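You operate a simulated robot arm through the tools that you are given. There is no shell and no other tool. Be economical: measure what you need, move in short steps, check, and stop when the job is done.

Carry out the task below with a simulated robot arm. There is one attempt and no reset: what you move stays moved.

JOB
Take the steel block and leave it on the top of the green stool. Put one of the copper elbows from the top of the long workbench on the top of the grey bench. Stack the orange box marked "10 AMP" from the top of the long workbench on top of the orange box labelled "25 AMP". Do these in any order. Set down upright: steel block.

Only the result counts: the job must be done as asked and must still hold three seconds after the hand-in. Knocking over, shifting, dropping, spilling or breaking anything else fails it.

ROBOT AND FRAMES
A 5-joint arm with a three-finger gripper on a trunk, on a base that drives. Base frame: it is fixed to the floor where the robot stands at the start and does not move with it; the origin is under the middle of the robot, x ahead of it, y to its left, z up; the surface under the hand at the start is at about z = 0.85. Readings come in m, degrees, newtons and seconds.
With the tool pointing down near the work surface it reaches from about 0.32 to 0.66 m from the robot's upright axis, wherever it stands. Its first joint turns from -166.0 to 166.0 degrees. Places, roughly: steel block (10x4x8 cm) [0.5, 0.2, 0.9]; top of the green stool [-3.9, -1.8, 0.4]; top of the grey bench [-1.7, -1.8, 0.8]. The tool tilts only in the upright plane through the base axis and itself; it spins freely about its own axis. Payload 1.37 kg.
The TCP is the grasp point between the finger pads, 0.016 m short of the fingertips. In the tool frame z runs along the fingers and y along their closing line. The gripper opens to 0.101 m. The gripper's body begins 0.082 m behind the TCP.
Orientation is that of the tool frame in the base frame, as a unit quaternion [w, x, y, z]. With the fingers straight down and closing along the base's y, the tool's x points along the base's -x, its y along +y and its z along -z.

CONTROLS
- The arm moves only by the tool jog_arm. Its argument "plan" is a list of rows, each a list of 6 numbers: the shift along the tool's x, y, z in m, then the turn, a rotation vector about the tool's x, y, z in degrees. In form: [[x, y, z, rx, ry, rz], ...]. A call has 1 to 8 rows; each row shifts and turns the commanded pose from where the row before left it, along the tool's axes as they then stand. "jaw" is the gripper command, from -1 (shut) to 1 (fully open), values between in proportion, set as the call begins (left out, the last holds). A row lasts 0.2 s, in which the tool goes at most 0.05 m and 8.6 degrees; a call with a longer step from one row to the next is refused whole, and so is a gripper value outside its range. Where a pose cannot be reached the arm comes as near as it can. A force on the tool above 40 N (or 10 N above the force at the start of the call, whichever is more), or a blocked arm, ends the call early, and 0.2 s more pass. The fingers move at their own pace (about 0.045 m/s each) and stop on an object; they squeeze with about 26 N. The grip force told is the motor's: it shows also when the fingers shut on nothing. Time passes only in rows, and 0.2 s behind the last, so rows that do not move let the fingers close. It gives the time, the measured TCP pose, the force on the tool (base axes), the opening and the grip force at its end, in the units of the frame above (readings bear some noise), with the torque about the TCP (base axes, N m) and any sound that the robot's microphone picked up.
- Cameras (640 x 400 px; columns grow to the right, rows downward): "scene" is now at [0.0054, 0.1336, 1.578]; the picture's right is [-0.57, -0.82, 0.00], its down [-0.62, 0.43, -0.65] and it looks along [0.54, -0.37, -0.76] (base axes); focal length 266 px, centre (320, 200). "wrist" rides on the gripper at [0.072, 0.02, -0.104] in the tool frame; the picture's right is [-0.26, 0.96, 0.00], its down [-0.76, -0.21, -0.62] and it looks along [-0.60, -0.16, 0.78] (tool axes); focal length 265 px, centre (320, 200). There is no depth. A picture from a camera that has moved, and an enlarged one, comes with that camera's place and axes in the base frame and with its lens.
- grab_frame(camera): a new picture of that camera. No time passes.
- slide_trunk(by): slides the trunk up (or, below 0, down) by that many m; the arm and the scene camera ride with it, the base frame stays. It gives what a move gives, with no picture.
- base_move(legs): drives the robot by 1 to 6 legs, each [ahead, left, turn to the left] in m, m and degrees, along the robot's own axes; the way and the turn of a leg run together, so that a leg with both is an arc; at most 1.5 m and 180 degrees a leg. The arm and the cameras ride along, it lands a little off, and it stops where it bumps. It gives what a move gives.
- aim_head(pan, tilt): turns the head with the scene camera to pan (to the left, within 155 degrees either way) and tilt (down, from -29 to 69), counted from straight ahead of the robot. It gives what a move gives.
- enlarge(camera, box): a new picture of the part [left, top, right, bottom] of that camera's present view, enlarged. No time passes.
- hand_in(): hands the job in; it is judged then, once.

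Go step by step. Nothing tells you exact positions but the pictures and the camera data: compare them with the known pose of the tool, close in by small moves and look again before you grip or let go. The budget is 165 turns and 112 pictures, counting those below and the enlarged ones. Unless the task says otherwise, let go and move clear before handing in.

The tools are called after "Call:" as name(argument=value, ...) on one line, values as JSON. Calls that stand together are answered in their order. jog_arm: Moves the arm, as the interface text tells. Its arguments: {"type":"object","properties":{"plan":{"type":"array","items":{"type":"array","items":{"type":"number"}}},"jaw":{"type":"number"}},"required":["plan"]} The other tools are called the same way: slide_trunk (by) slides the trunk up or down; base_move (legs) drives the base; aim_head (pan, tilt) turns the head that bears the scene camera; grab_frame (camera) takes a picture; enlarge (camera, box) takes an enlarged picture of a part of a camera's view; hand_in () hands the job in.

At the start:

```text
time_s: 0.0
position: [0.4866, 0.0632, 1.1525]
orientation: [-0.001, 0.0, 1.0, 0.0]
force: [-0.7, -0.7, 0.3]
ft_torque: [0.0, -0.01, 0.01]
grip_width: 0.1008
gripper_force: 0.0
trunk travel left (down, up): [-0.525, 0.065]
robot x, y, heading: [0.0009, -0.0013, 0.0]
head pan, tilt: [-34.7, 49.1]
```

scene: 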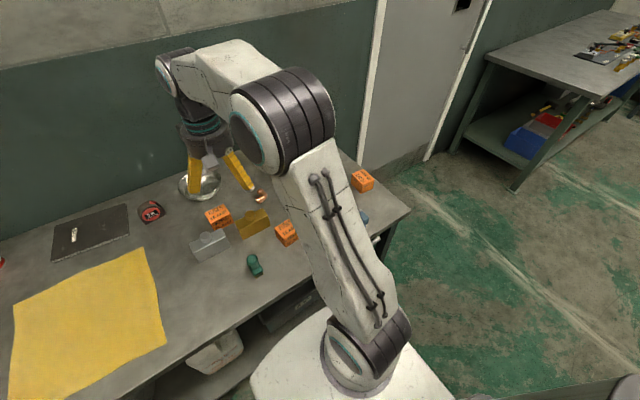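
wrist: 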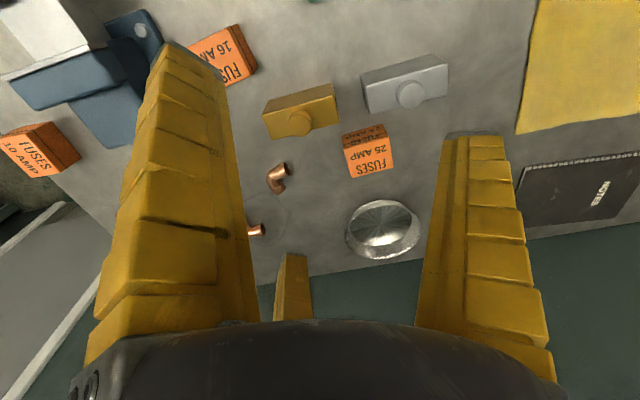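

I see the block, the fuse boxes and the elbows under the hand. First I'll look closer at them.

Call:
enlarge(camera="wrist", box=[230, 20, 470, 270])

Call:
enlarge(camera="scene", box=[120, 140, 420, 330])

```text
1.60 times, centred on (350, 145) of wrist
camera zoom: at [0.4144, 0.0832, 1.2566], right [0.26, 0.96, 0.0], down [0.76, -0.21, 0.62], along [0.6, -0.16, -0.78], focal length 425 px, centre (272, 288)
```

zoom: 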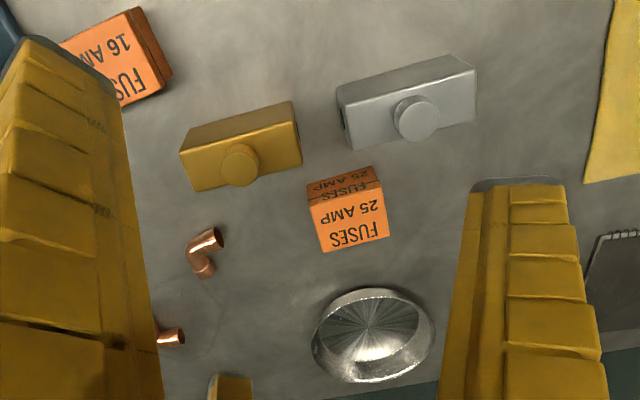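

```text
2.11 times, centred on (270, 235) of scene
camera zoom: at [0.0054, 0.1336, 1.578], right [-0.57, -0.82, 0.0], down [-0.62, 0.43, -0.65], along [0.54, -0.37, -0.76], focal length 560 px, centre (425, 126)
```

zoom: 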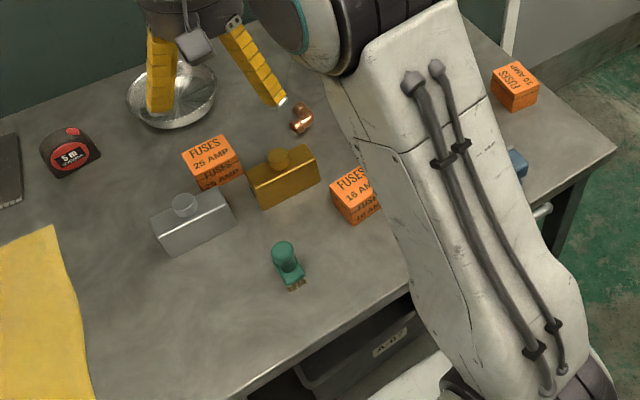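

The two boxes have their labels on top, "25 AMP" near (0.63, 0.10) and "10 AMP" near (0.49, -0.37). I'll move the hand sideways, staying high, to view the 10 AMP box.

Call:
jog_arm(plan=[[0, -0.05, 0, 0, 0, 0], [0, -0.05, 0, 0, 0, 0], [0, -0.05, 0, 0, 0, 0], [0, -0.05, 0, 0, 0, 0], [0, -0.05, 0, 0, 0, 0], [0, -0.05, 0, 0, 0, 0], [0, -0.05, 0, 0, 0, 0], [0, -0.04, 0, 0, 0, 0]])

Call:
grab_frame(camera="wrist")

Call:
grab_frame(camera="scene")

```text
time_s: 1.8
position: [0.4868, -0.3273, 1.1503]
orientation: [-0.001, 0.0, 1.0, 0.001]
force: [0.5, -0.3, -0.6]
ft_torque: [0.02, 0.04, -0.03]
grip_width: 0.1004
gripper_force: 0.1
trunk travel left (down, up): [-0.525, 0.065]
robot x, y, heading: [0.0021, -0.0029, 0.3]
head pan, tilt: [-34.7, 49.1]
```

```text
107 pictures are left
camera wrist: at [0.4141, -0.308, 1.256], right [0.26, 0.96, 0.0], down [0.76, -0.21, 0.62], along [0.6, -0.16, -0.79], focal length 265 px, centre (320, 200)
```

wrist: 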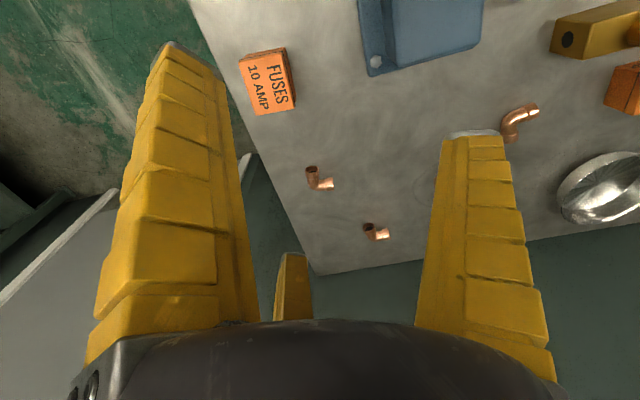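

```text
106 pictures are left
camera scene: at [0.006, 0.1323, 1.5781], right [-0.57, -0.82, 0.0], down [-0.62, 0.43, -0.65], along [0.54, -0.37, -0.76], focal length 266 px, centre (320, 200)
```

scene: 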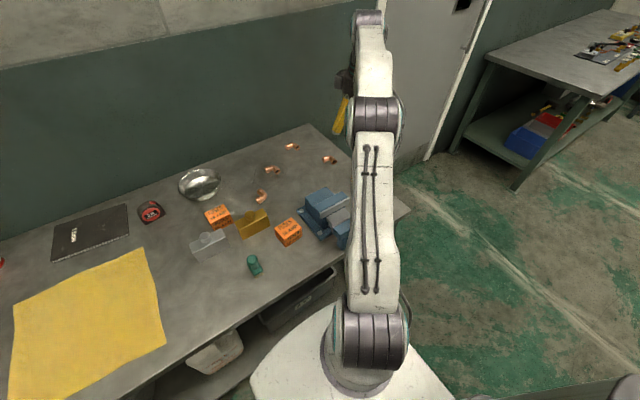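

The 10 AMP box sits near the table edge and has the blue vise beside it. I'll enlarge the view for its outline.

Call:
enlarge(camera="wrist", box=[220, 30, 340, 130])

```text
4.00 times, centred on (280, 80) of wrist
camera zoom: at [0.4141, -0.308, 1.256], right [0.26, 0.96, 0.0], down [0.76, -0.21, 0.62], along [0.6, -0.16, -0.79], focal length 1062 px, centre (480, 680)
```

zoom: 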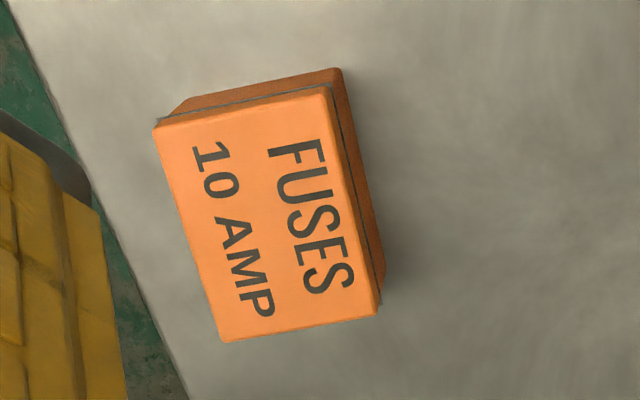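

The 10 AMP box is about 7 x 5.7 x 4 cm, centred near (0.492, -0.398) and turned about -5.5°. I'll move above it and come part-way down.

Call:
jog_arm(plan=[[-0.0026, -0.036, 0, 0, 0, 0], [-0.0026, -0.035, 0, 0, 0, 0], [0, 0, 0.05, 0, 0, 5.4], [0, 0, 0.05, 0, 0, 0], [0, 0, 0.05, 0, 0, 0], [0, 0, 0.05, 0, 0, 0], [0, 0, 0, 0, 0, 0]])

Call:
grab_frame(camera="wrist")

```text
time_s: 3.4
position: [0.4671, -0.375, 0.9374]
orientation: [-0.001, 0.047, 0.999, 0.0]
force: [-0.2, 0.0, 0.1]
ft_torque: [-0.01, 0.02, 0.02]
grip_width: 0.1006
gripper_force: 0.1
out of reach, approached as far as the arm can: row 1, 2
trunk travel left (down, up): [-0.525, 0.065]
robot x, y, heading: [-0.0012, -0.0033, 0.3]
head pan, tilt: [-34.7, 49.1]
```

```text
104 pictures are left
camera wrist: at [0.3964, -0.3494, 1.0421], right [0.35, 0.94, 0.0], down [0.73, -0.28, 0.62], along [0.58, -0.22, -0.78], focal length 265 px, centre (320, 200)
```

wrist: 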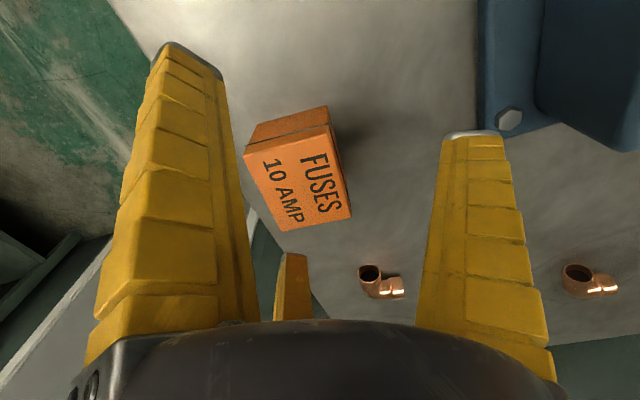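

The box is confirmed at (0.493, -0.400). I'll line up over it at this height.

Call:
jog_arm(plan=[[-0.028, -0.0224, 0, 0, 0, 0], [0, 0, 0, 0, 0, 0]])

```text
time_s: 4.0
position: [0.4924, -0.3988, 0.9376]
orientation: [0.0, 0.047, 0.999, 0.0]
force: [1.0, -0.6, -0.4]
ft_torque: [0.01, 0.0, 0.0]
grip_width: 0.1005
gripper_force: 0.1
trunk travel left (down, up): [-0.525, 0.065]
robot x, y, heading: [0.0006, 0.0002, 0.2]
head pan, tilt: [-34.7, 49.1]
```

Aligned; I'll descend to TCP z of about 0.873.

Call:
jog_arm(plan=[[0, 0, 0.04, 0, 0, 0], [0, 0, 0.024, 0, 0, 0], [0, 0, 0, 0, 0, 0]])

Call:
grab_frame(camera="wrist")

```text
time_s: 4.8
position: [0.4936, -0.4, 0.8739]
orientation: [0.0, 0.046, 0.999, 0.001]
force: [0.0, 1.0, -0.3]
ft_torque: [0.03, -0.02, 0.01]
grip_width: 0.1008
gripper_force: 0.1
trunk travel left (down, up): [-0.525, 0.065]
robot x, y, heading: [-0.0023, -0.0003, -0.1]
head pan, tilt: [-34.7, 49.1]
```

```text
103 pictures are left
camera wrist: at [0.4224, -0.3738, 0.978], right [0.35, 0.94, 0.0], down [0.73, -0.28, 0.62], along [0.58, -0.22, -0.78], focal length 265 px, centre (320, 200)
```

wrist: 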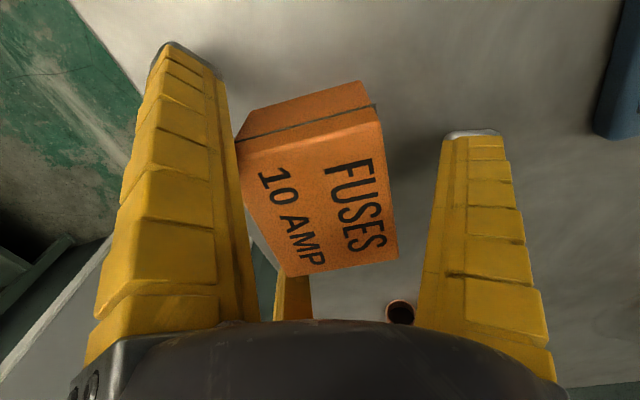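

The box lies between the fingers. I'll close.

Call:
jog_arm(plan=[[0, 0, 0, 0, 0, 0], [0, 0, 0, 0, 0, 0], [0, 0, 0, 0, 0, 0], [0, 0, 0, 0, 0, 0], [0, 0, 0, 0, 0, 0]], jaw=-1)

Call:
grab_frame(camera="wrist")

```text
time_s: 6.0
position: [0.4935, -0.4001, 0.8738]
orientation: [0.0, 0.047, 0.999, 0.001]
force: [0.2, -0.1, -0.2]
ft_torque: [-0.05, 0.0, -0.04]
grip_width: 0.0767
gripper_force: 25.9
trunk travel left (down, up): [-0.525, 0.065]
robot x, y, heading: [0.0005, 0.002, -0.2]
head pan, tilt: [-34.7, 49.1]
```

```text
102 pictures are left
camera wrist: at [0.4224, -0.3738, 0.9781], right [0.35, 0.94, 0.0], down [0.73, -0.28, 0.62], along [0.58, -0.22, -0.78], focal length 265 px, centre (320, 200)
```

wrist: 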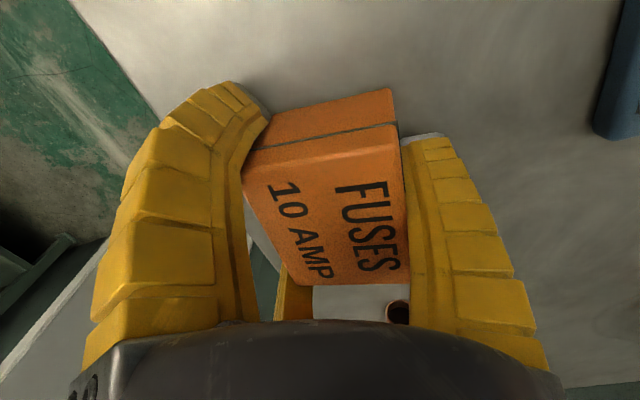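

Grip holds at 26 N with the soft fingers wrapped on it. I'll lift and check.

Call:
jog_arm(plan=[[0, 0, -0.03, 0, 0, 0], [0, 0, -0.04, 0, 0, 0], [0, 0, -0.04, 0, 0, 0], [0, 0, 0, 0, 0, 0]])

Call:
grab_frame(camera="wrist")

```text
time_s: 7.0
position: [0.493, -0.399, 0.9851]
orientation: [0.0, 0.047, 0.999, 0.0]
force: [-0.2, 0.7, -0.8]
ft_torque: [0.02, 0.01, 0.01]
grip_width: 0.0767
gripper_force: 26.0
trunk travel left (down, up): [-0.525, 0.065]
robot x, y, heading: [-0.0023, -0.0015, 0.1]
head pan, tilt: [-34.7, 49.1]
```

```text
101 pictures are left
camera wrist: at [0.422, -0.3734, 1.089], right [0.35, 0.94, 0.0], down [0.73, -0.28, 0.62], along [0.58, -0.22, -0.78], focal length 265 px, centre (320, 200)
```

wrist: 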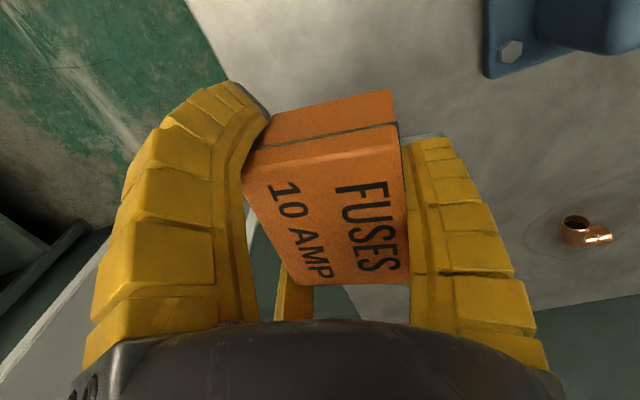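

Lifted, but the box might have pitched a bit in the grip, so I'll look closer and aim the head at it.

Call:
enlarge(camera="wrist", box=[220, 60, 440, 300])

Call:
aim_head(pan=-38, tilt=40)

Call:
grab_frame(camera="scene")

```text
1.67 times, centred on (330, 180) of wrist
camera zoom: at [0.422, -0.3734, 1.089], right [0.35, 0.94, 0.0], down [0.73, -0.28, 0.62], along [0.58, -0.22, -0.78], focal length 442 px, centre (303, 233)
```

zoom: 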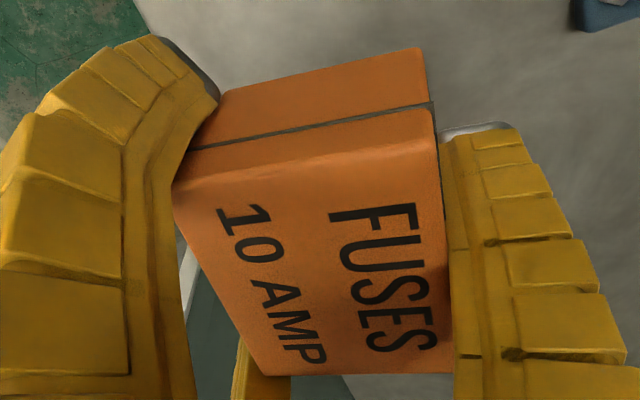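

```text
time_s: 7.7
position: [0.4937, -0.3998, 0.9833]
orientation: [0.0, 0.047, 0.999, 0.0]
force: [-0.4, 1.7, -0.5]
ft_torque: [-0.01, 0.0, 0.0]
grip_width: 0.0767
gripper_force: 26.3
trunk travel left (down, up): [-0.525, 0.065]
robot x, y, heading: [0.0007, 0.0008, -0.2]
head pan, tilt: [-38.0, 40.0]
```

```text
99 pictures are left
camera scene: at [0.0085, 0.1253, 1.5909], right [-0.62, -0.79, 0.0], down [-0.51, 0.4, -0.77], along [0.6, -0.47, -0.64], focal length 266 px, centre (320, 200)
```

scene: 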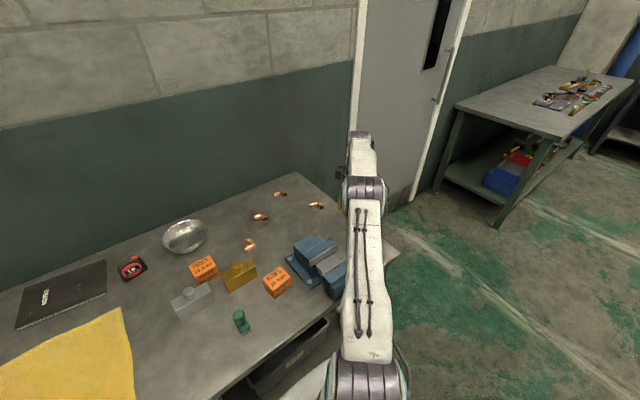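

The box seems rolled in the soft fingers, with its +y side raised. I'll carry it toward the 25 AMP box, staying high, where the scene camera can see it from the side.

Call:
jog_arm(plan=[[0, 0, -0.045, 0, 0, 0], [0, 0, -0.045, 0, 0, 0], [-0.002, 0.048, 0, 0, 0, 0], [-0.002, 0.048, 0, 0, 0, 0], [-0.002, 0.048, 0, 0, 0, 0], [-0.002, 0.048, 0, 0, 0, 0], [-0.002, 0.048, 0, 0, 0, 0], [-0.002, 0.048, 0, 0, 0, 0]])

Call:
jog_arm(plan=[[-0.002, 0.048, 0, 0, 0, 0], [-0.002, 0.048, 0, 0, 0, 0], [-0.002, 0.048, 0, 0, 0, -7.4], [0, 0.03, 0, 0, 0, 0]])

Call:
aim_head(pan=-5, tilt=45)

Call:
grab_frame(camera="scene")

Call:
grab_frame(camera="wrist")

```text
time_s: 9.5
position: [0.5198, -0.1021, 1.0678]
orientation: [0.0, 0.048, 0.999, 0.0]
force: [0.0, 0.0, -0.9]
ft_torque: [0.0, -0.03, -0.01]
grip_width: 0.0768
gripper_force: 26.4
out of reach, approached as far as the arm can: row 2
trunk travel left (down, up): [-0.525, 0.065]
robot x, y, heading: [0.0009, -0.0007, -0.2]
head pan, tilt: [-38.0, 40.0]
```

```text
time_s: 10.5
position: [0.54, 0.0691, 1.0688]
orientation: [0.0, -0.018, 1.0, 0.0]
force: [-0.2, 0.5, -0.4]
ft_torque: [0.0, 0.0, 0.02]
grip_width: 0.077
gripper_force: 25.9
trunk travel left (down, up): [-0.525, 0.065]
robot x, y, heading: [-0.0049, -0.0045, -0.3]
head pan, tilt: [-38.0, 40.0]
```

```text
time_s: 11.5
position: [0.5395, 0.0698, 1.0686]
orientation: [0.0, -0.017, 1.0, 0.0]
force: [-1.0, 0.7, -0.8]
ft_torque: [-0.03, 0.02, 0.0]
grip_width: 0.077
gripper_force: 25.8
trunk travel left (down, up): [-0.525, 0.065]
robot x, y, heading: [-0.0012, 0.0024, -0.1]
head pan, tilt: [-5.0, 45.0]
```

```text
98 pictures are left
camera scene: at [0.0225, 0.1707, 1.5837], right [-0.09, -1.0, 0.0], down [-0.7, 0.06, -0.71], along [0.7, -0.06, -0.71], focal length 266 px, centre (320, 200)
```

scene: 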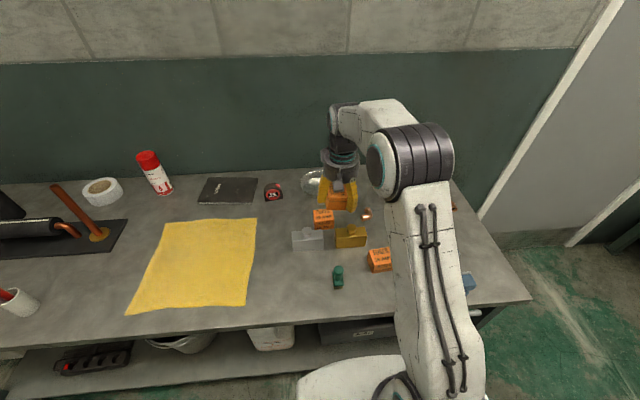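

```text
97 pictures are left
camera wrist: at [0.4658, 0.0862, 1.1735], right [0.23, 0.97, 0.0], down [0.76, -0.18, 0.62], along [0.6, -0.14, -0.78], focal length 265 px, centre (320, 200)
```

wrist: 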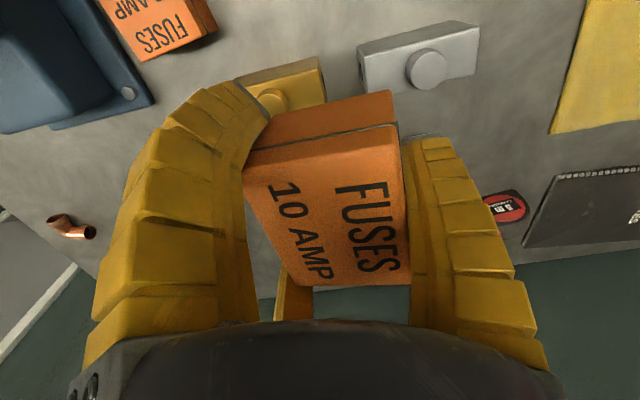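

Call:
enlarge(camera="scene", box=[280, 150, 400, 260])

```text
3.64 times, centred on (340, 205) of scene
camera zoom: at [0.0225, 0.1707, 1.5837], right [-0.09, -1.0, 0.0], down [-0.7, 0.06, -0.71], along [0.7, -0.06, -0.71], focal length 967 px, centre (247, 182)
```

zoom: 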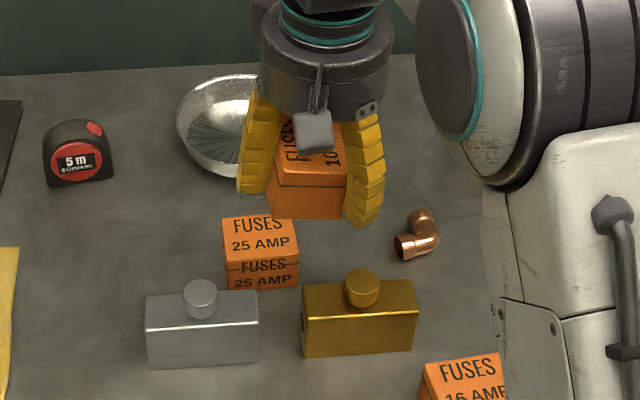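

Call:
enlarge(camera="scene", box=[318, 172, 358, 212])

```text
10.00 times, centred on (338, 192) of scene
camera zoom: at [0.0225, 0.1707, 1.5837], right [-0.09, -1.0, 0.0], down [-0.7, 0.06, -0.71], along [0.7, -0.06, -0.71], focal length 2659 px, centre (140, 280)
```

zoom: 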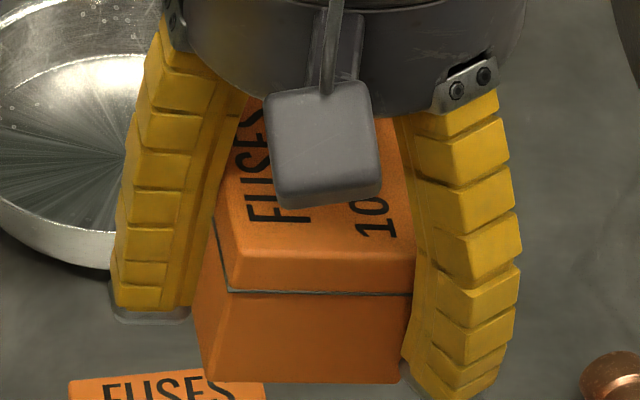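

The box is held twisted, with roll and yaw of roughly 10°. I'll set it down on the clear spot near (0.45, 0.27) and take a cleaner grip.

Call:
jog_arm(plan=[[0.017, 0.041, 0, 0, 0, 0], [0.017, 0.041, 0, 0, 0, 0], [0.017, 0.041, 0, 0, 0, 0], [0.017, 0.041, 0, 0, 0, 0], [0.016, 0.04, 0, 0, 0, 0], [0, 0, 0.05, 0, 0, 0], [0, 0, 0.05, 0, 0, 0], [0, 0, 0.05, 0, 0, 0]])

Call:
jog_arm(plan=[[0, 0, 0.02, 0, 0, 0], [0, 0, 0.01, 0, 0, 0], [0, 0, 0.01, 0, 0, 0], [0, 0, 0.004, 0, 0, 0]])

Call:
grab_frame(camera="scene")

```text
time_s: 13.3
position: [0.4478, 0.272, 0.9194]
orientation: [0.0, -0.018, 1.0, 0.0]
force: [0.0, 0.6, -0.3]
ft_torque: [-0.02, -0.01, -0.02]
grip_width: 0.0771
gripper_force: 26.0
trunk travel left (down, up): [-0.525, 0.065]
robot x, y, heading: [-0.0027, 0.0008, -0.2]
head pan, tilt: [-5.0, 45.0]
```

```text
time_s: 14.3
position: [0.447, 0.2717, 0.8749]
orientation: [0.0, -0.017, 1.0, 0.0]
force: [0.1, 0.6, -0.7]
ft_torque: [-0.03, 0.0, -0.04]
grip_width: 0.0767
gripper_force: 25.9
trunk travel left (down, up): [-0.525, 0.065]
robot x, y, heading: [-0.0017, -0.0002, 0.1]
head pan, tilt: [-5.0, 45.0]
```

```text
94 pictures are left
camera scene: at [0.0226, 0.171, 1.5837], right [-0.09, -1.0, 0.0], down [-0.7, 0.06, -0.71], along [0.7, -0.06, -0.71], focal length 266 px, centre (320, 200)
```

scene: 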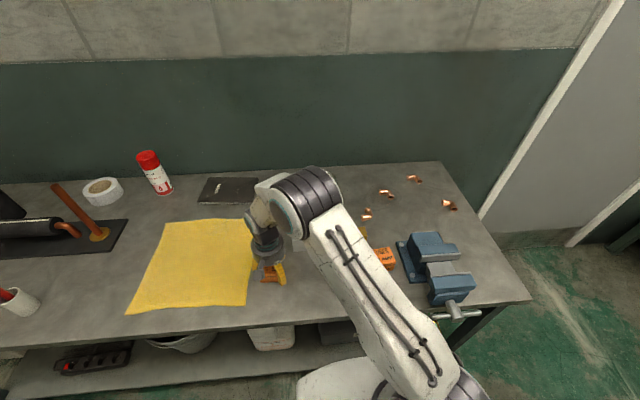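

No contact yet; I'll keep lowering in small steps.

Call:
jog_arm(plan=[[0, 0, 0.003, 0, 0, 0], [0, 0, 0.003, 0, 0, 0], [0, 0, 0, 0, 0, 0]])

Call:
enlarge(camera="scene", box=[240, 240, 310, 300])

```text
time_s: 15.1
position: [0.4475, 0.2705, 0.8703]
orientation: [0.0, -0.018, 1.0, 0.001]
force: [0.2, -0.3, 12.4]
ft_torque: [-0.25, 0.43, 0.03]
grip_width: 0.0767
gripper_force: 26.1
trunk travel left (down, up): [-0.525, 0.065]
robot x, y, heading: [-0.0052, -0.0033, -0.1]
head pan, tilt: [-5.0, 45.0]
```

```text
6.67 times, centred on (275, 270) of scene
camera zoom: at [0.0214, 0.1701, 1.584], right [-0.09, -1.0, 0.0], down [-0.7, 0.06, -0.71], along [0.7, -0.06, -0.71], focal length 1773 px, centre (620, -267)
```

zoom: 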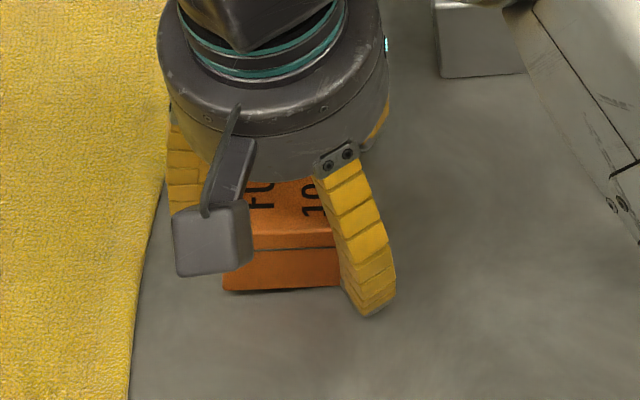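

It touches on the near right corner, which confirms the tilt. I'll open and let it settle.

Call:
jog_arm(plan=[[0, 0, 0, 0, 0, 0], [0, 0, 0, 0, 0, 0], [0, 0, 0, 0, 0, 0], [0, 0, 0, 0, 0, 0], [0, 0, -0.03, 0, 0, 0], [0, 0, -0.04, 0, 0, 0]], jaw=1)

Call:
grab_frame(camera="wrist")

```text
time_s: 16.5
position: [0.4473, 0.2708, 0.9389]
orientation: [0.0, -0.018, 1.0, 0.0]
force: [-0.4, 0.3, 0.3]
ft_torque: [0.01, 0.0, 0.0]
grip_width: 0.1005
gripper_force: 0.1
trunk travel left (down, up): [-0.525, 0.065]
robot x, y, heading: [0.0015, 0.0035, 0.2]
head pan, tilt: [-5.0, 45.0]
```

```text
92 pictures are left
camera wrist: at [0.3738, 0.2879, 1.0435], right [0.23, 0.97, 0.0], down [0.76, -0.18, 0.62], along [0.6, -0.14, -0.78], focal length 265 px, centre (320, 200)
```

wrist: 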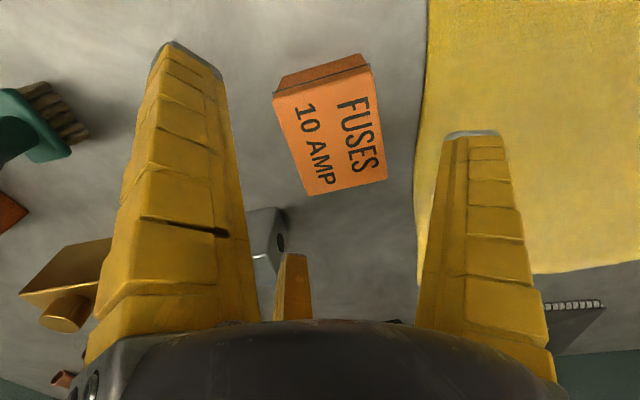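

The box stands flat and undamaged at (0.448, 0.280), about 9 mm to +y of the tool centre. One finger seemed to curl more than the other, so I'll half-close here in the air to see how they move.

Call:
jog_arm(plan=[[0, 0.009, 0, 0, 0, 0], [0, 0, 0, 0, 0, 0], [0, 0, 0, 0, 0, 0], [0, 0, 0, 0, 0, 0]], jaw=0.16)

Call:
grab_frame(camera="wrist")

```text
time_s: 17.5
position: [0.4478, 0.2801, 0.9392]
orientation: [0.0, -0.018, 1.0, 0.0]
force: [-0.4, -0.6, 0.2]
ft_torque: [0.02, -0.01, -0.01]
grip_width: 0.0619
gripper_force: 2.3
trunk travel left (down, up): [-0.525, 0.065]
robot x, y, heading: [-0.0, -0.0043, 0.1]
head pan, tilt: [-5.0, 45.0]
```

```text
91 pictures are left
camera wrist: at [0.3737, 0.2969, 1.043], right [0.23, 0.97, 0.0], down [0.76, -0.18, 0.62], along [0.6, -0.14, -0.78], focal length 265 px, centre (320, 200)
```

wrist: 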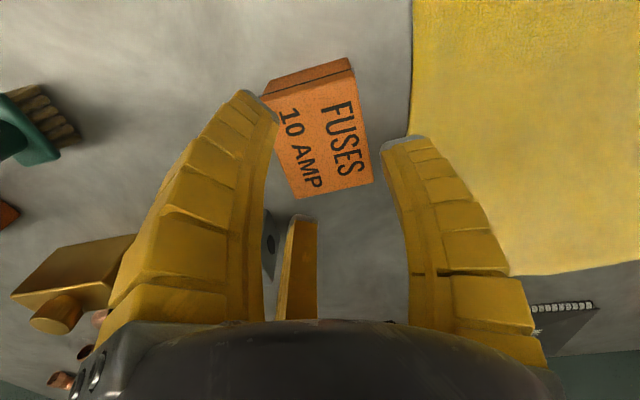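

The close-up shows the hand really works like a three-finger one: one finger at tool +y, and two at the -y side at ±x. So a box should sit offset about +0.25r in tool y. I'll step back 9 mm so that all three touch together, then regrip.

Call:
jog_arm(plan=[[0, -0.009, 0, 0, 0, 0], [0, 0, 0, 0, 0, 0], [0, 0, 0.04, 0, 0, 0], [0, 0, 0.025, 0, 0, 0], [0, 0, 0, 0, 0, 0]], jaw=1)

Call:
grab_frame(camera="wrist")

```text
time_s: 18.7
position: [0.4457, 0.2696, 0.8729]
orientation: [0.0, -0.018, 1.0, -0.001]
force: [0.1, 0.7, 0.2]
ft_torque: [0.02, 0.02, -0.01]
grip_width: 0.1004
gripper_force: 0.1
trunk travel left (down, up): [-0.525, 0.065]
robot x, y, heading: [-0.0005, -0.0017, 0.0]
head pan, tilt: [-5.0, 45.0]
```

```text
90 pictures are left
camera wrist: at [0.3735, 0.2867, 0.978], right [0.23, 0.97, 0.0], down [0.76, -0.18, 0.62], along [0.6, -0.14, -0.78], focal length 265 px, centre (320, 200)
```

wrist: 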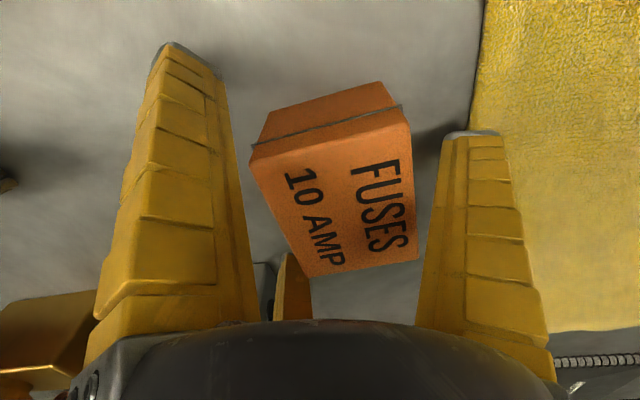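

Now close.

Call:
jog_arm(plan=[[0, 0, 0, 0, 0, 0], [0, 0, 0, 0, 0, 0], [0, 0, 0, 0, 0, 0], [0, 0, 0, 0, 0, 0], [0, 0, 0, 0, 0, 0]], jaw=-1)

Call:
grab_frame(camera="wrist")

```text
time_s: 19.9
position: [0.4474, 0.2701, 0.8741]
orientation: [0.0, -0.017, 1.0, 0.0]
force: [-0.6, -0.8, -0.9]
ft_torque: [-0.03, -0.02, 0.01]
grip_width: 0.0781
gripper_force: 25.7
trunk travel left (down, up): [-0.525, 0.065]
robot x, y, heading: [-0.0014, 0.0012, -0.0]
head pan, tilt: [-5.0, 45.0]
```

```text
89 pictures are left
camera wrist: at [0.3735, 0.2868, 0.9781], right [0.23, 0.97, 0.0], down [0.76, -0.18, 0.62], along [0.6, -0.14, -0.78], focal length 265 px, centre (320, 200)
```

wrist: 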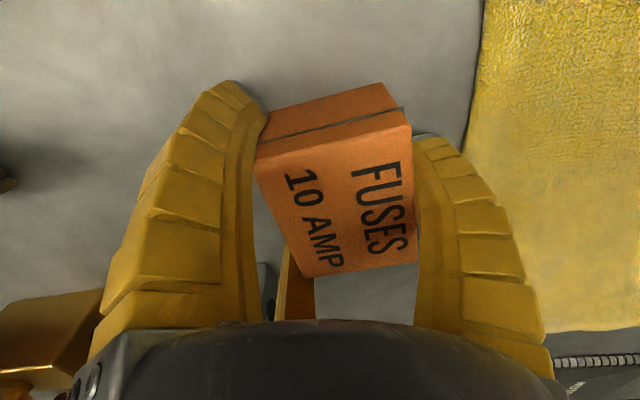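

No shift this time, so the grip model is right. I'll lift and carry the box to just short of the 25 AMP box.

Call:
jog_arm(plan=[[0, 0, -0.04, 0, 0, 0], [0, 0, -0.045, 0, 0, 0], [0, 0, -0.045, 0, 0, 0], [-0.0215, -0.045, 0, 0, 0, 0], [-0.0215, -0.045, 0, 0, 0, 0], [-0.0215, -0.045, 0, 0, 0, 0], [-0.0215, -0.045, 0, 0, 0, 0], [0, 0, 0, 0, 0, 0]])

Call:
enlarge(camera="scene", box=[280, 150, 400, 260])

Call:
grab_frame(camera="wrist")

```text
time_s: 21.7
position: [0.5406, 0.0926, 1.0027]
orientation: [0.001, -0.017, 1.0, 0.001]
force: [0.1, -0.4, -1.4]
ft_torque: [0.0, 0.01, 0.01]
grip_width: 0.0776
gripper_force: 26.5
trunk travel left (down, up): [-0.525, 0.065]
robot x, y, heading: [0.003, -0.0005, 0.1]
head pan, tilt: [-5.0, 45.0]
```

```text
3.64 times, centred on (340, 205) of scene
camera zoom: at [0.0223, 0.171, 1.5837], right [-0.09, -1.0, 0.0], down [-0.7, 0.06, -0.71], along [0.7, -0.06, -0.71], focal length 967 px, centre (247, 182)
```

zoom: 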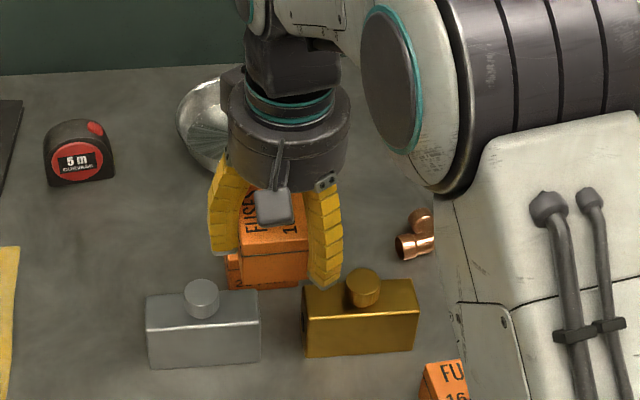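

```text
87 pictures are left
camera wrist: at [0.4666, 0.11, 1.1079], right [0.23, 0.97, 0.0], down [0.76, -0.18, 0.62], along [0.6, -0.14, -0.78], focal length 265 px, centre (320, 200)
```

wrist: 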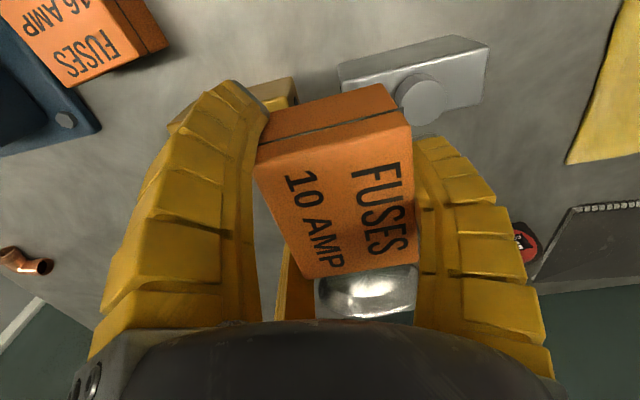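

The box is level in the grip. I'll move over the 25 AMP box at (0.628, 0.104) and lower to just above it.

Call:
jog_arm(plan=[[-0.0437, -0.001, 0, 0, 0, 0], [-0.0437, -0.0006, 0, 0, 0, 0], [0, 0, 0.04, 0, 0, 0], [0, 0, 0.03, 0, 0, 0], [0, 0, 0, 0, 0, 0]])

Call:
enlarge(camera="scene", box=[290, 170, 370, 250])

Call:
grab_frame(camera="wrist")

```text
time_s: 22.9
position: [0.6274, 0.0932, 0.9356]
orientation: [0.001, -0.017, 1.0, 0.0]
force: [-0.3, -0.7, -1.5]
ft_torque: [-0.01, -0.01, 0.03]
grip_width: 0.0772
gripper_force: 26.7
trunk travel left (down, up): [-0.525, 0.065]
robot x, y, heading: [-0.0004, -0.0003, 0.1]
head pan, tilt: [-5.0, 45.0]
```

```text
5.00 times, centred on (330, 210) of scene
camera zoom: at [0.0225, 0.1708, 1.5837], right [-0.09, -1.0, 0.0], down [-0.7, 0.06, -0.71], along [0.7, -0.06, -0.71], focal length 1330 px, centre (270, 150)
```

zoom: 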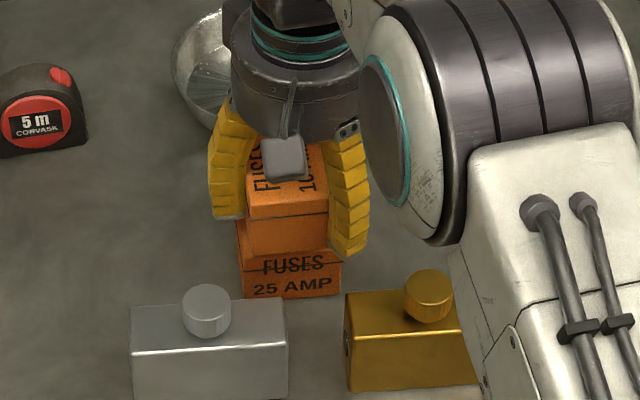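

```text
85 pictures are left
camera wrist: at [0.5529, 0.1118, 1.0391], right [0.23, 0.97, 0.0], down [0.76, -0.18, 0.62], along [0.6, -0.14, -0.78], focal length 265 px, centre (320, 200)
```

wrist: 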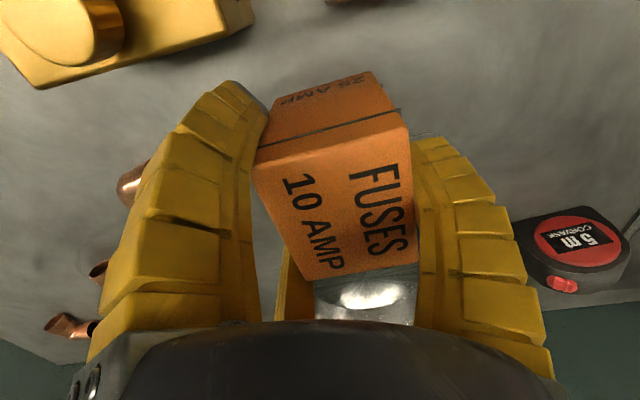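

Alignment looks good from both cameras. I'll lower gently until contact.

Call:
jog_arm(plan=[[0, 0, 0.01, 0, 0, 0], [0, 0, 0.006, 0, 0, 0], [0, 0, 0.003, 0, 0, 0], [0, 0, 0, 0, 0, 0]])

```text
time_s: 23.9
position: [0.6255, 0.0961, 0.9186]
orientation: [0.003, -0.019, 1.0, 0.0]
force: [0.2, 1.5, 22.8]
ft_torque: [-0.43, 0.02, -0.01]
grip_width: 0.0776
gripper_force: 26.1
trunk travel left (down, up): [-0.525, 0.065]
robot x, y, heading: [0.0003, -0.0007, 0.1]
head pan, tilt: [-5.0, 45.0]
```

Contact made. I'll ease off a little, open only part-way (the brass block is close), and check.

Call:
jog_arm(plan=[[0, 0, -0.001, 0, 0, 0], [0, 0, 0, 0, 0, 0]])

Call:
jog_arm(plan=[[0, 0, 0, 0, 0, 0], [0, 0, 0, 0, 0, 0], [0, 0, 0, 0, 0, 0]], jaw=0.8)

Call:
grab_frame(camera="wrist")

Call:
enlarge(camera="scene", box=[290, 170, 370, 250])

```text
time_s: 24.5
position: [0.6269, 0.0961, 0.9181]
orientation: [0.003, -0.018, 1.0, 0.0]
force: [3.4, 2.0, 21.1]
ft_torque: [-0.34, -0.14, 0.04]
grip_width: 0.0774
gripper_force: 26.2
trunk travel left (down, up): [-0.525, 0.065]
robot x, y, heading: [0.001, -0.0005, 0.1]
head pan, tilt: [-5.0, 45.0]
```

```text
time_s: 25.3
position: [0.6258, 0.0964, 0.9148]
orientation: [-0.002, -0.017, 1.0, 0.001]
force: [-0.3, -0.1, -0.3]
ft_torque: [0.0, -0.02, 0.0]
grip_width: 0.0922
gripper_force: 0.8
trunk travel left (down, up): [-0.525, 0.065]
robot x, y, heading: [0.0028, -0.0021, -0.0]
head pan, tilt: [-5.0, 45.0]
```

```text
84 pictures are left
camera wrist: at [0.5528, 0.112, 1.0206], right [0.23, 0.97, 0.0], down [0.76, -0.18, 0.62], along [0.6, -0.14, -0.78], focal length 265 px, centre (320, 200)
```

wrist: 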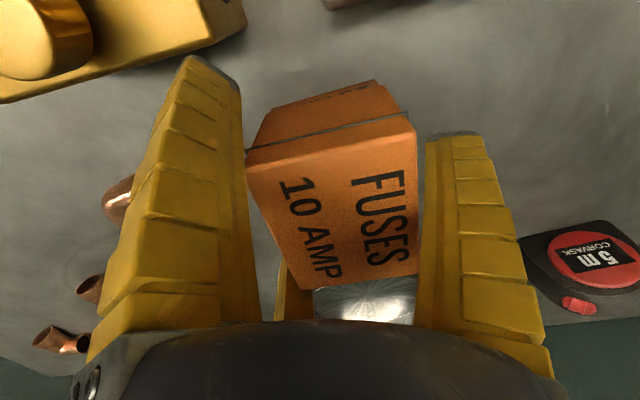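

```text
5.00 times, centred on (330, 210) of scene
camera zoom: at [0.0224, 0.1708, 1.5837], right [-0.09, -1.0, 0.0], down [-0.7, 0.06, -0.71], along [0.7, -0.06, -0.71], focal length 1330 px, centre (270, 150)
```

zoom: 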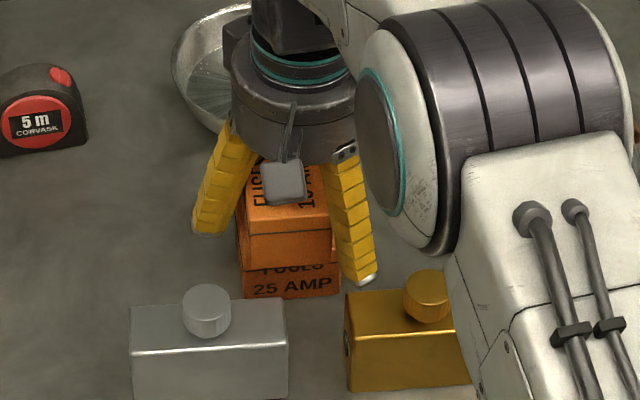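

Stacked and free of the fingers. I'll lift straight up and verify.

Call:
jog_arm(plan=[[0, 0, -0.02, 0, 0, 0], [0, 0, -0.03, 0, 0, 0], [0, 0, -0.04, 0, 0, 0], [0.03, 0, -0.03, 0, 0, 0], [0.04, 0, 0, 0, 0, 0]])

Call:
grab_frame(camera="wrist")

Call:
enlarge(camera="scene", box=[270, 160, 390, 260])

```text
time_s: 26.5
position: [0.5564, 0.0927, 1.0363]
orientation: [0.001, -0.017, 1.0, -0.001]
force: [0.0, -0.2, -0.8]
ft_torque: [0.02, -0.04, 0.04]
grip_width: 0.0921
gripper_force: 0.6
trunk travel left (down, up): [-0.525, 0.065]
robot x, y, heading: [-0.0012, -0.0001, -0.0]
head pan, tilt: [-5.0, 45.0]
```

```text
82 pictures are left
camera wrist: at [0.4824, 0.1093, 1.1419], right [0.23, 0.97, 0.0], down [0.76, -0.18, 0.62], along [0.61, -0.14, -0.78], focal length 265 px, centre (320, 200)
```

wrist: 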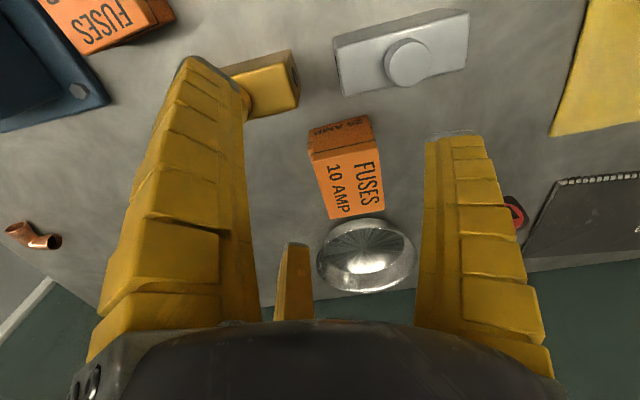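

```text
4.00 times, centred on (330, 210) of scene
camera zoom: at [0.0214, 0.1707, 1.5837], right [-0.09, -1.0, 0.0], down [-0.7, 0.06, -0.71], along [0.7, -0.06, -0.71], focal length 1064 px, centre (280, 160)
```

zoom: 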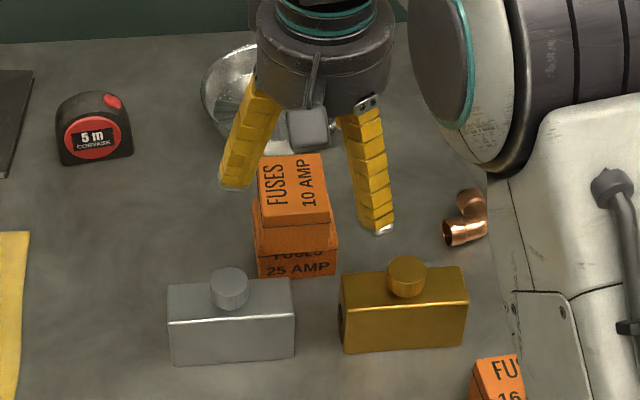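

The 10 AMP box is stacked. Next is the steel block at about (0.541, 0.165): I'll move over it and spin the hand by 91° so the fingers close across its 4 cm width.

Call:
jog_arm(plan=[[0.01, 0.036, 0, 0, 0, 0], [0.01, 0.036, 0, 0, 0, 8.3], [0, 0, 0, 0, 0, 8.3], [0, 0, 0, 0, 0, 8.3], [0, 0, 0, 0, 0, 8.3], [0, 0, 0, 0, 0, 8.3], [0, 0, 0, 0, 0, 8.3], [0, 0, 0, 0, 0, 8.3]], jaw=0.55)

Call:
jog_arm(plan=[[0, 0, 0, 0, 0, 8.3], [0, 0, 0, 0, 0, 8.3], [0, 0, 0, 0, 0, 8.3], [0, 0, 0, 0, 0, 8.0], [0, 0, 0, 0, 0, 0]])

Call:
grab_frame(camera="wrist")

Call:
enlarge(camera="scene", box=[270, 170, 390, 270])

```text
time_s: 28.3
position: [0.5355, 0.1643, 1.0343]
orientation: [0.0, 0.472, 0.882, 0.0]
force: [0.2, -0.1, 0.1]
ft_torque: [0.0, -0.01, 0.0]
grip_width: 0.0809
gripper_force: 0.7
trunk travel left (down, up): [-0.525, 0.065]
robot x, y, heading: [0.0007, -0.0021, -0.1]
head pan, tilt: [-5.0, 45.0]
```

```text
time_s: 29.5
position: [0.5344, 0.165, 1.0359]
orientation: [0.0, 0.702, 0.712, 0.0]
force: [0.0, -0.3, -0.4]
ft_torque: [-0.01, -0.01, 0.02]
grip_width: 0.0806
gripper_force: 1.6
trunk travel left (down, up): [-0.525, 0.065]
robot x, y, heading: [0.0009, -0.0027, -0.0]
head pan, tilt: [-5.0, 45.0]
```

```text
80 pictures are left
camera wrist: at [0.5523, 0.2364, 1.1405], right [0.97, -0.25, 0.0], down [-0.2, -0.76, 0.62], along [-0.15, -0.6, -0.78], focal length 265 px, centre (320, 200)
```

wrist: 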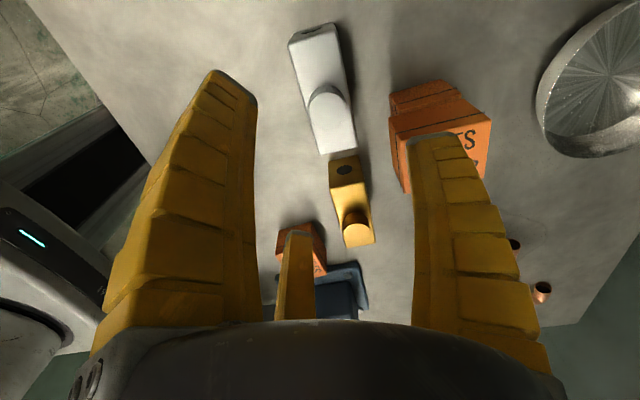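

```text
4.00 times, centred on (330, 220) of scene
camera zoom: at [0.0224, 0.1708, 1.5837], right [-0.09, -1.0, 0.0], down [-0.7, 0.06, -0.71], along [0.7, -0.06, -0.71], focal length 1064 px, centre (280, 120)
```

zoom: 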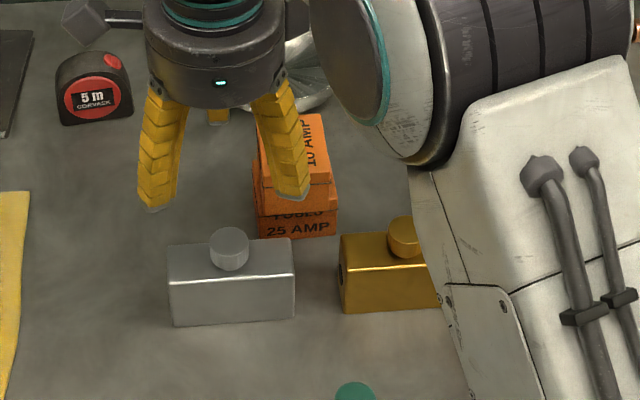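

Call:
enlarge(camera="wrist", box=[260, 0, 400, 180])

```text
2.22 times, centred on (330, 90) of wrist
camera zoom: at [0.5523, 0.2364, 1.1405], right [0.97, -0.25, 0.0], down [-0.2, -0.76, 0.62], along [-0.15, -0.6, -0.78], focal length 590 px, centre (298, 444)
```

zoom: 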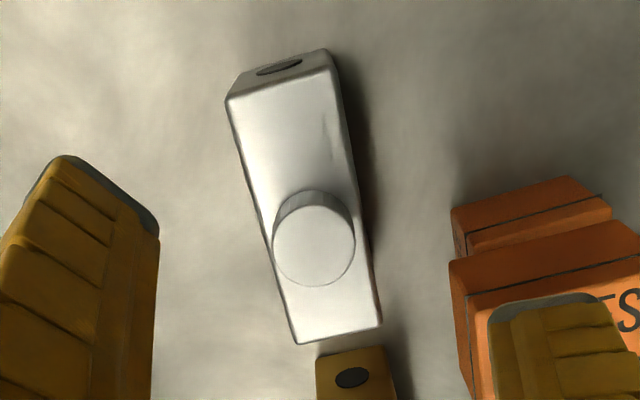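

Block measured: centre (0.540, 0.162), body top at z about 0.90, yaw about 0. I'll descend around it.

Call:
jog_arm(plan=[[-0.003, -0.001, 0.04, 0, 0, 0], [0, 0, 0.04, 0, 0, 0], [0, 0, 0.02, 0, 0, 0], [0, 0, 0, 0, 0, 0]])

Call:
grab_frame(camera="wrist")

Call:
enlarge(camera="scene", box=[270, 170, 390, 270])

```text
time_s: 30.5
position: [0.5333, 0.1612, 0.9346]
orientation: [0.0, 0.7, 0.714, -0.001]
force: [0.0, -0.5, 0.6]
ft_torque: [-0.01, 0.01, -0.02]
grip_width: 0.0805
gripper_force: 2.0
trunk travel left (down, up): [-0.525, 0.065]
robot x, y, heading: [-0.0026, -0.0025, -0.0]
head pan, tilt: [-5.0, 45.0]
```

```text
77 pictures are left
camera wrist: at [0.5516, 0.2334, 1.0406], right [0.97, -0.25, 0.0], down [-0.19, -0.76, 0.62], along [-0.15, -0.6, -0.78], focal length 265 px, centre (320, 200)
```

wrist: 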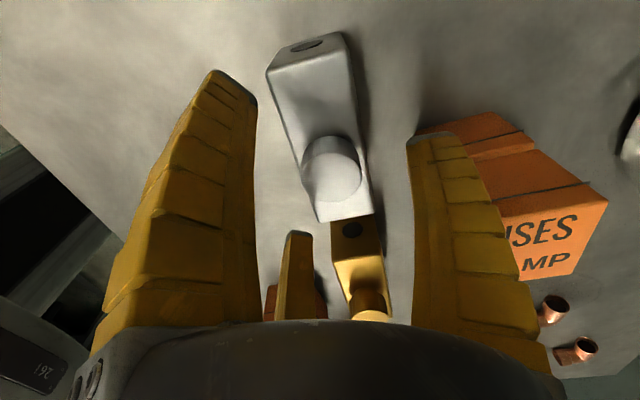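

```text
4.00 times, centred on (330, 220) of scene
camera zoom: at [0.0224, 0.1708, 1.5837], right [-0.09, -1.0, 0.0], down [-0.7, 0.06, -0.71], along [0.7, -0.06, -0.71], focal length 1064 px, centre (280, 120)
```

zoom: 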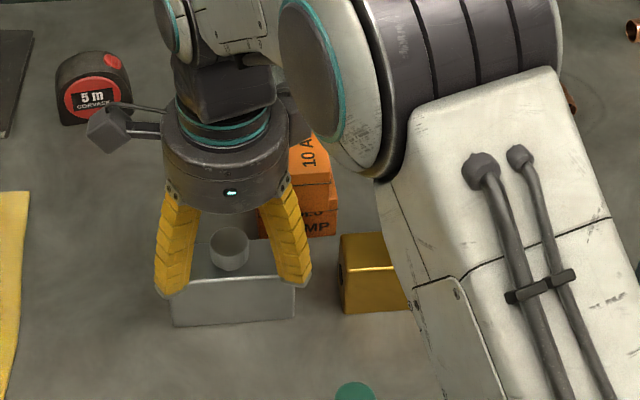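

All clear and centred; down to grip height.

Call:
jog_arm(plan=[[0, 0, 0.03, 0, 0, 0], [0, 0, 0.027, 0, 0, 0], [0, 0, 0, 0, 0, 0]])

Call:
grab_frame(camera="wrist")

```text
time_s: 31.3
position: [0.5338, 0.1623, 0.8797]
orientation: [0.0, 0.701, 0.713, 0.0]
force: [-0.1, -0.6, -0.6]
ft_torque: [0.01, 0.04, -0.01]
grip_width: 0.0805
gripper_force: 1.8
trunk travel left (down, up): [-0.525, 0.065]
robot x, y, heading: [-0.0003, -0.0007, 0.3]
head pan, tilt: [-5.0, 45.0]
```

```text
75 pictures are left
camera wrist: at [0.5509, 0.2337, 0.9835], right [0.97, -0.25, 0.0], down [-0.19, -0.76, 0.62], along [-0.15, -0.6, -0.78], focal length 265 px, centre (320, 200)
```

wrist: 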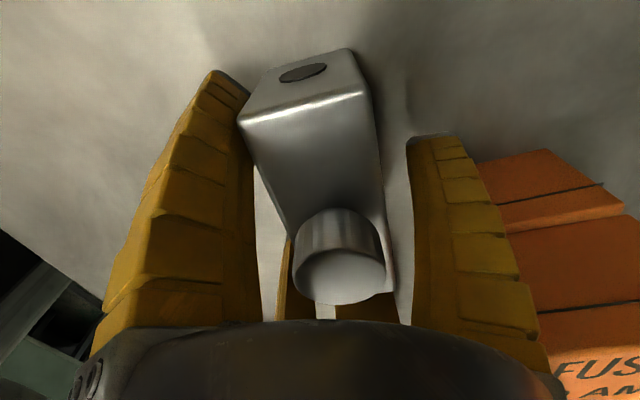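

Call:
jog_arm(plan=[[0, 0, 0, 0, 0, 0], [0, 0, 0, 0, 0, 0], [0, 0, 0, 0, 0, 0], [0, 0, 0, 0, 0, 0], [0, 0, 0, 0, 0, 0]], jaw=-1)

Call:
grab_frame(camera="wrist")

```text
time_s: 32.5
position: [0.5331, 0.1624, 0.8794]
orientation: [0.0, 0.701, 0.713, 0.0]
force: [-2.0, -0.5, 2.6]
ft_torque: [0.03, 0.0, 0.03]
grip_width: 0.0554
gripper_force: 25.6
trunk travel left (down, up): [-0.525, 0.065]
robot x, y, heading: [0.0, 0.0014, 0.2]
head pan, tilt: [-5.0, 45.0]
```

```text
74 pictures are left
camera wrist: at [0.5507, 0.2336, 0.9841], right [0.97, -0.25, 0.0], down [-0.19, -0.76, 0.62], along [-0.15, -0.6, -0.78], focal length 265 px, centre (320, 200)
```

wrist: 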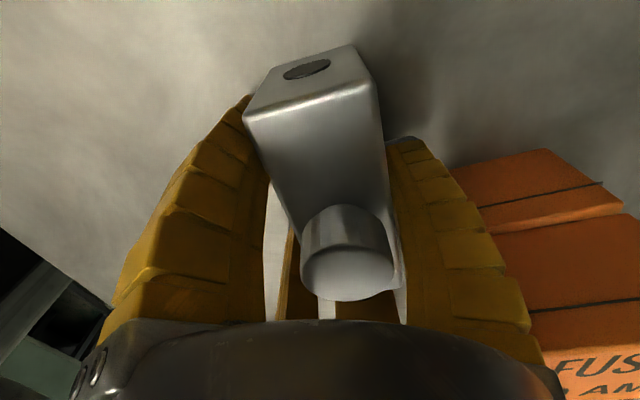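

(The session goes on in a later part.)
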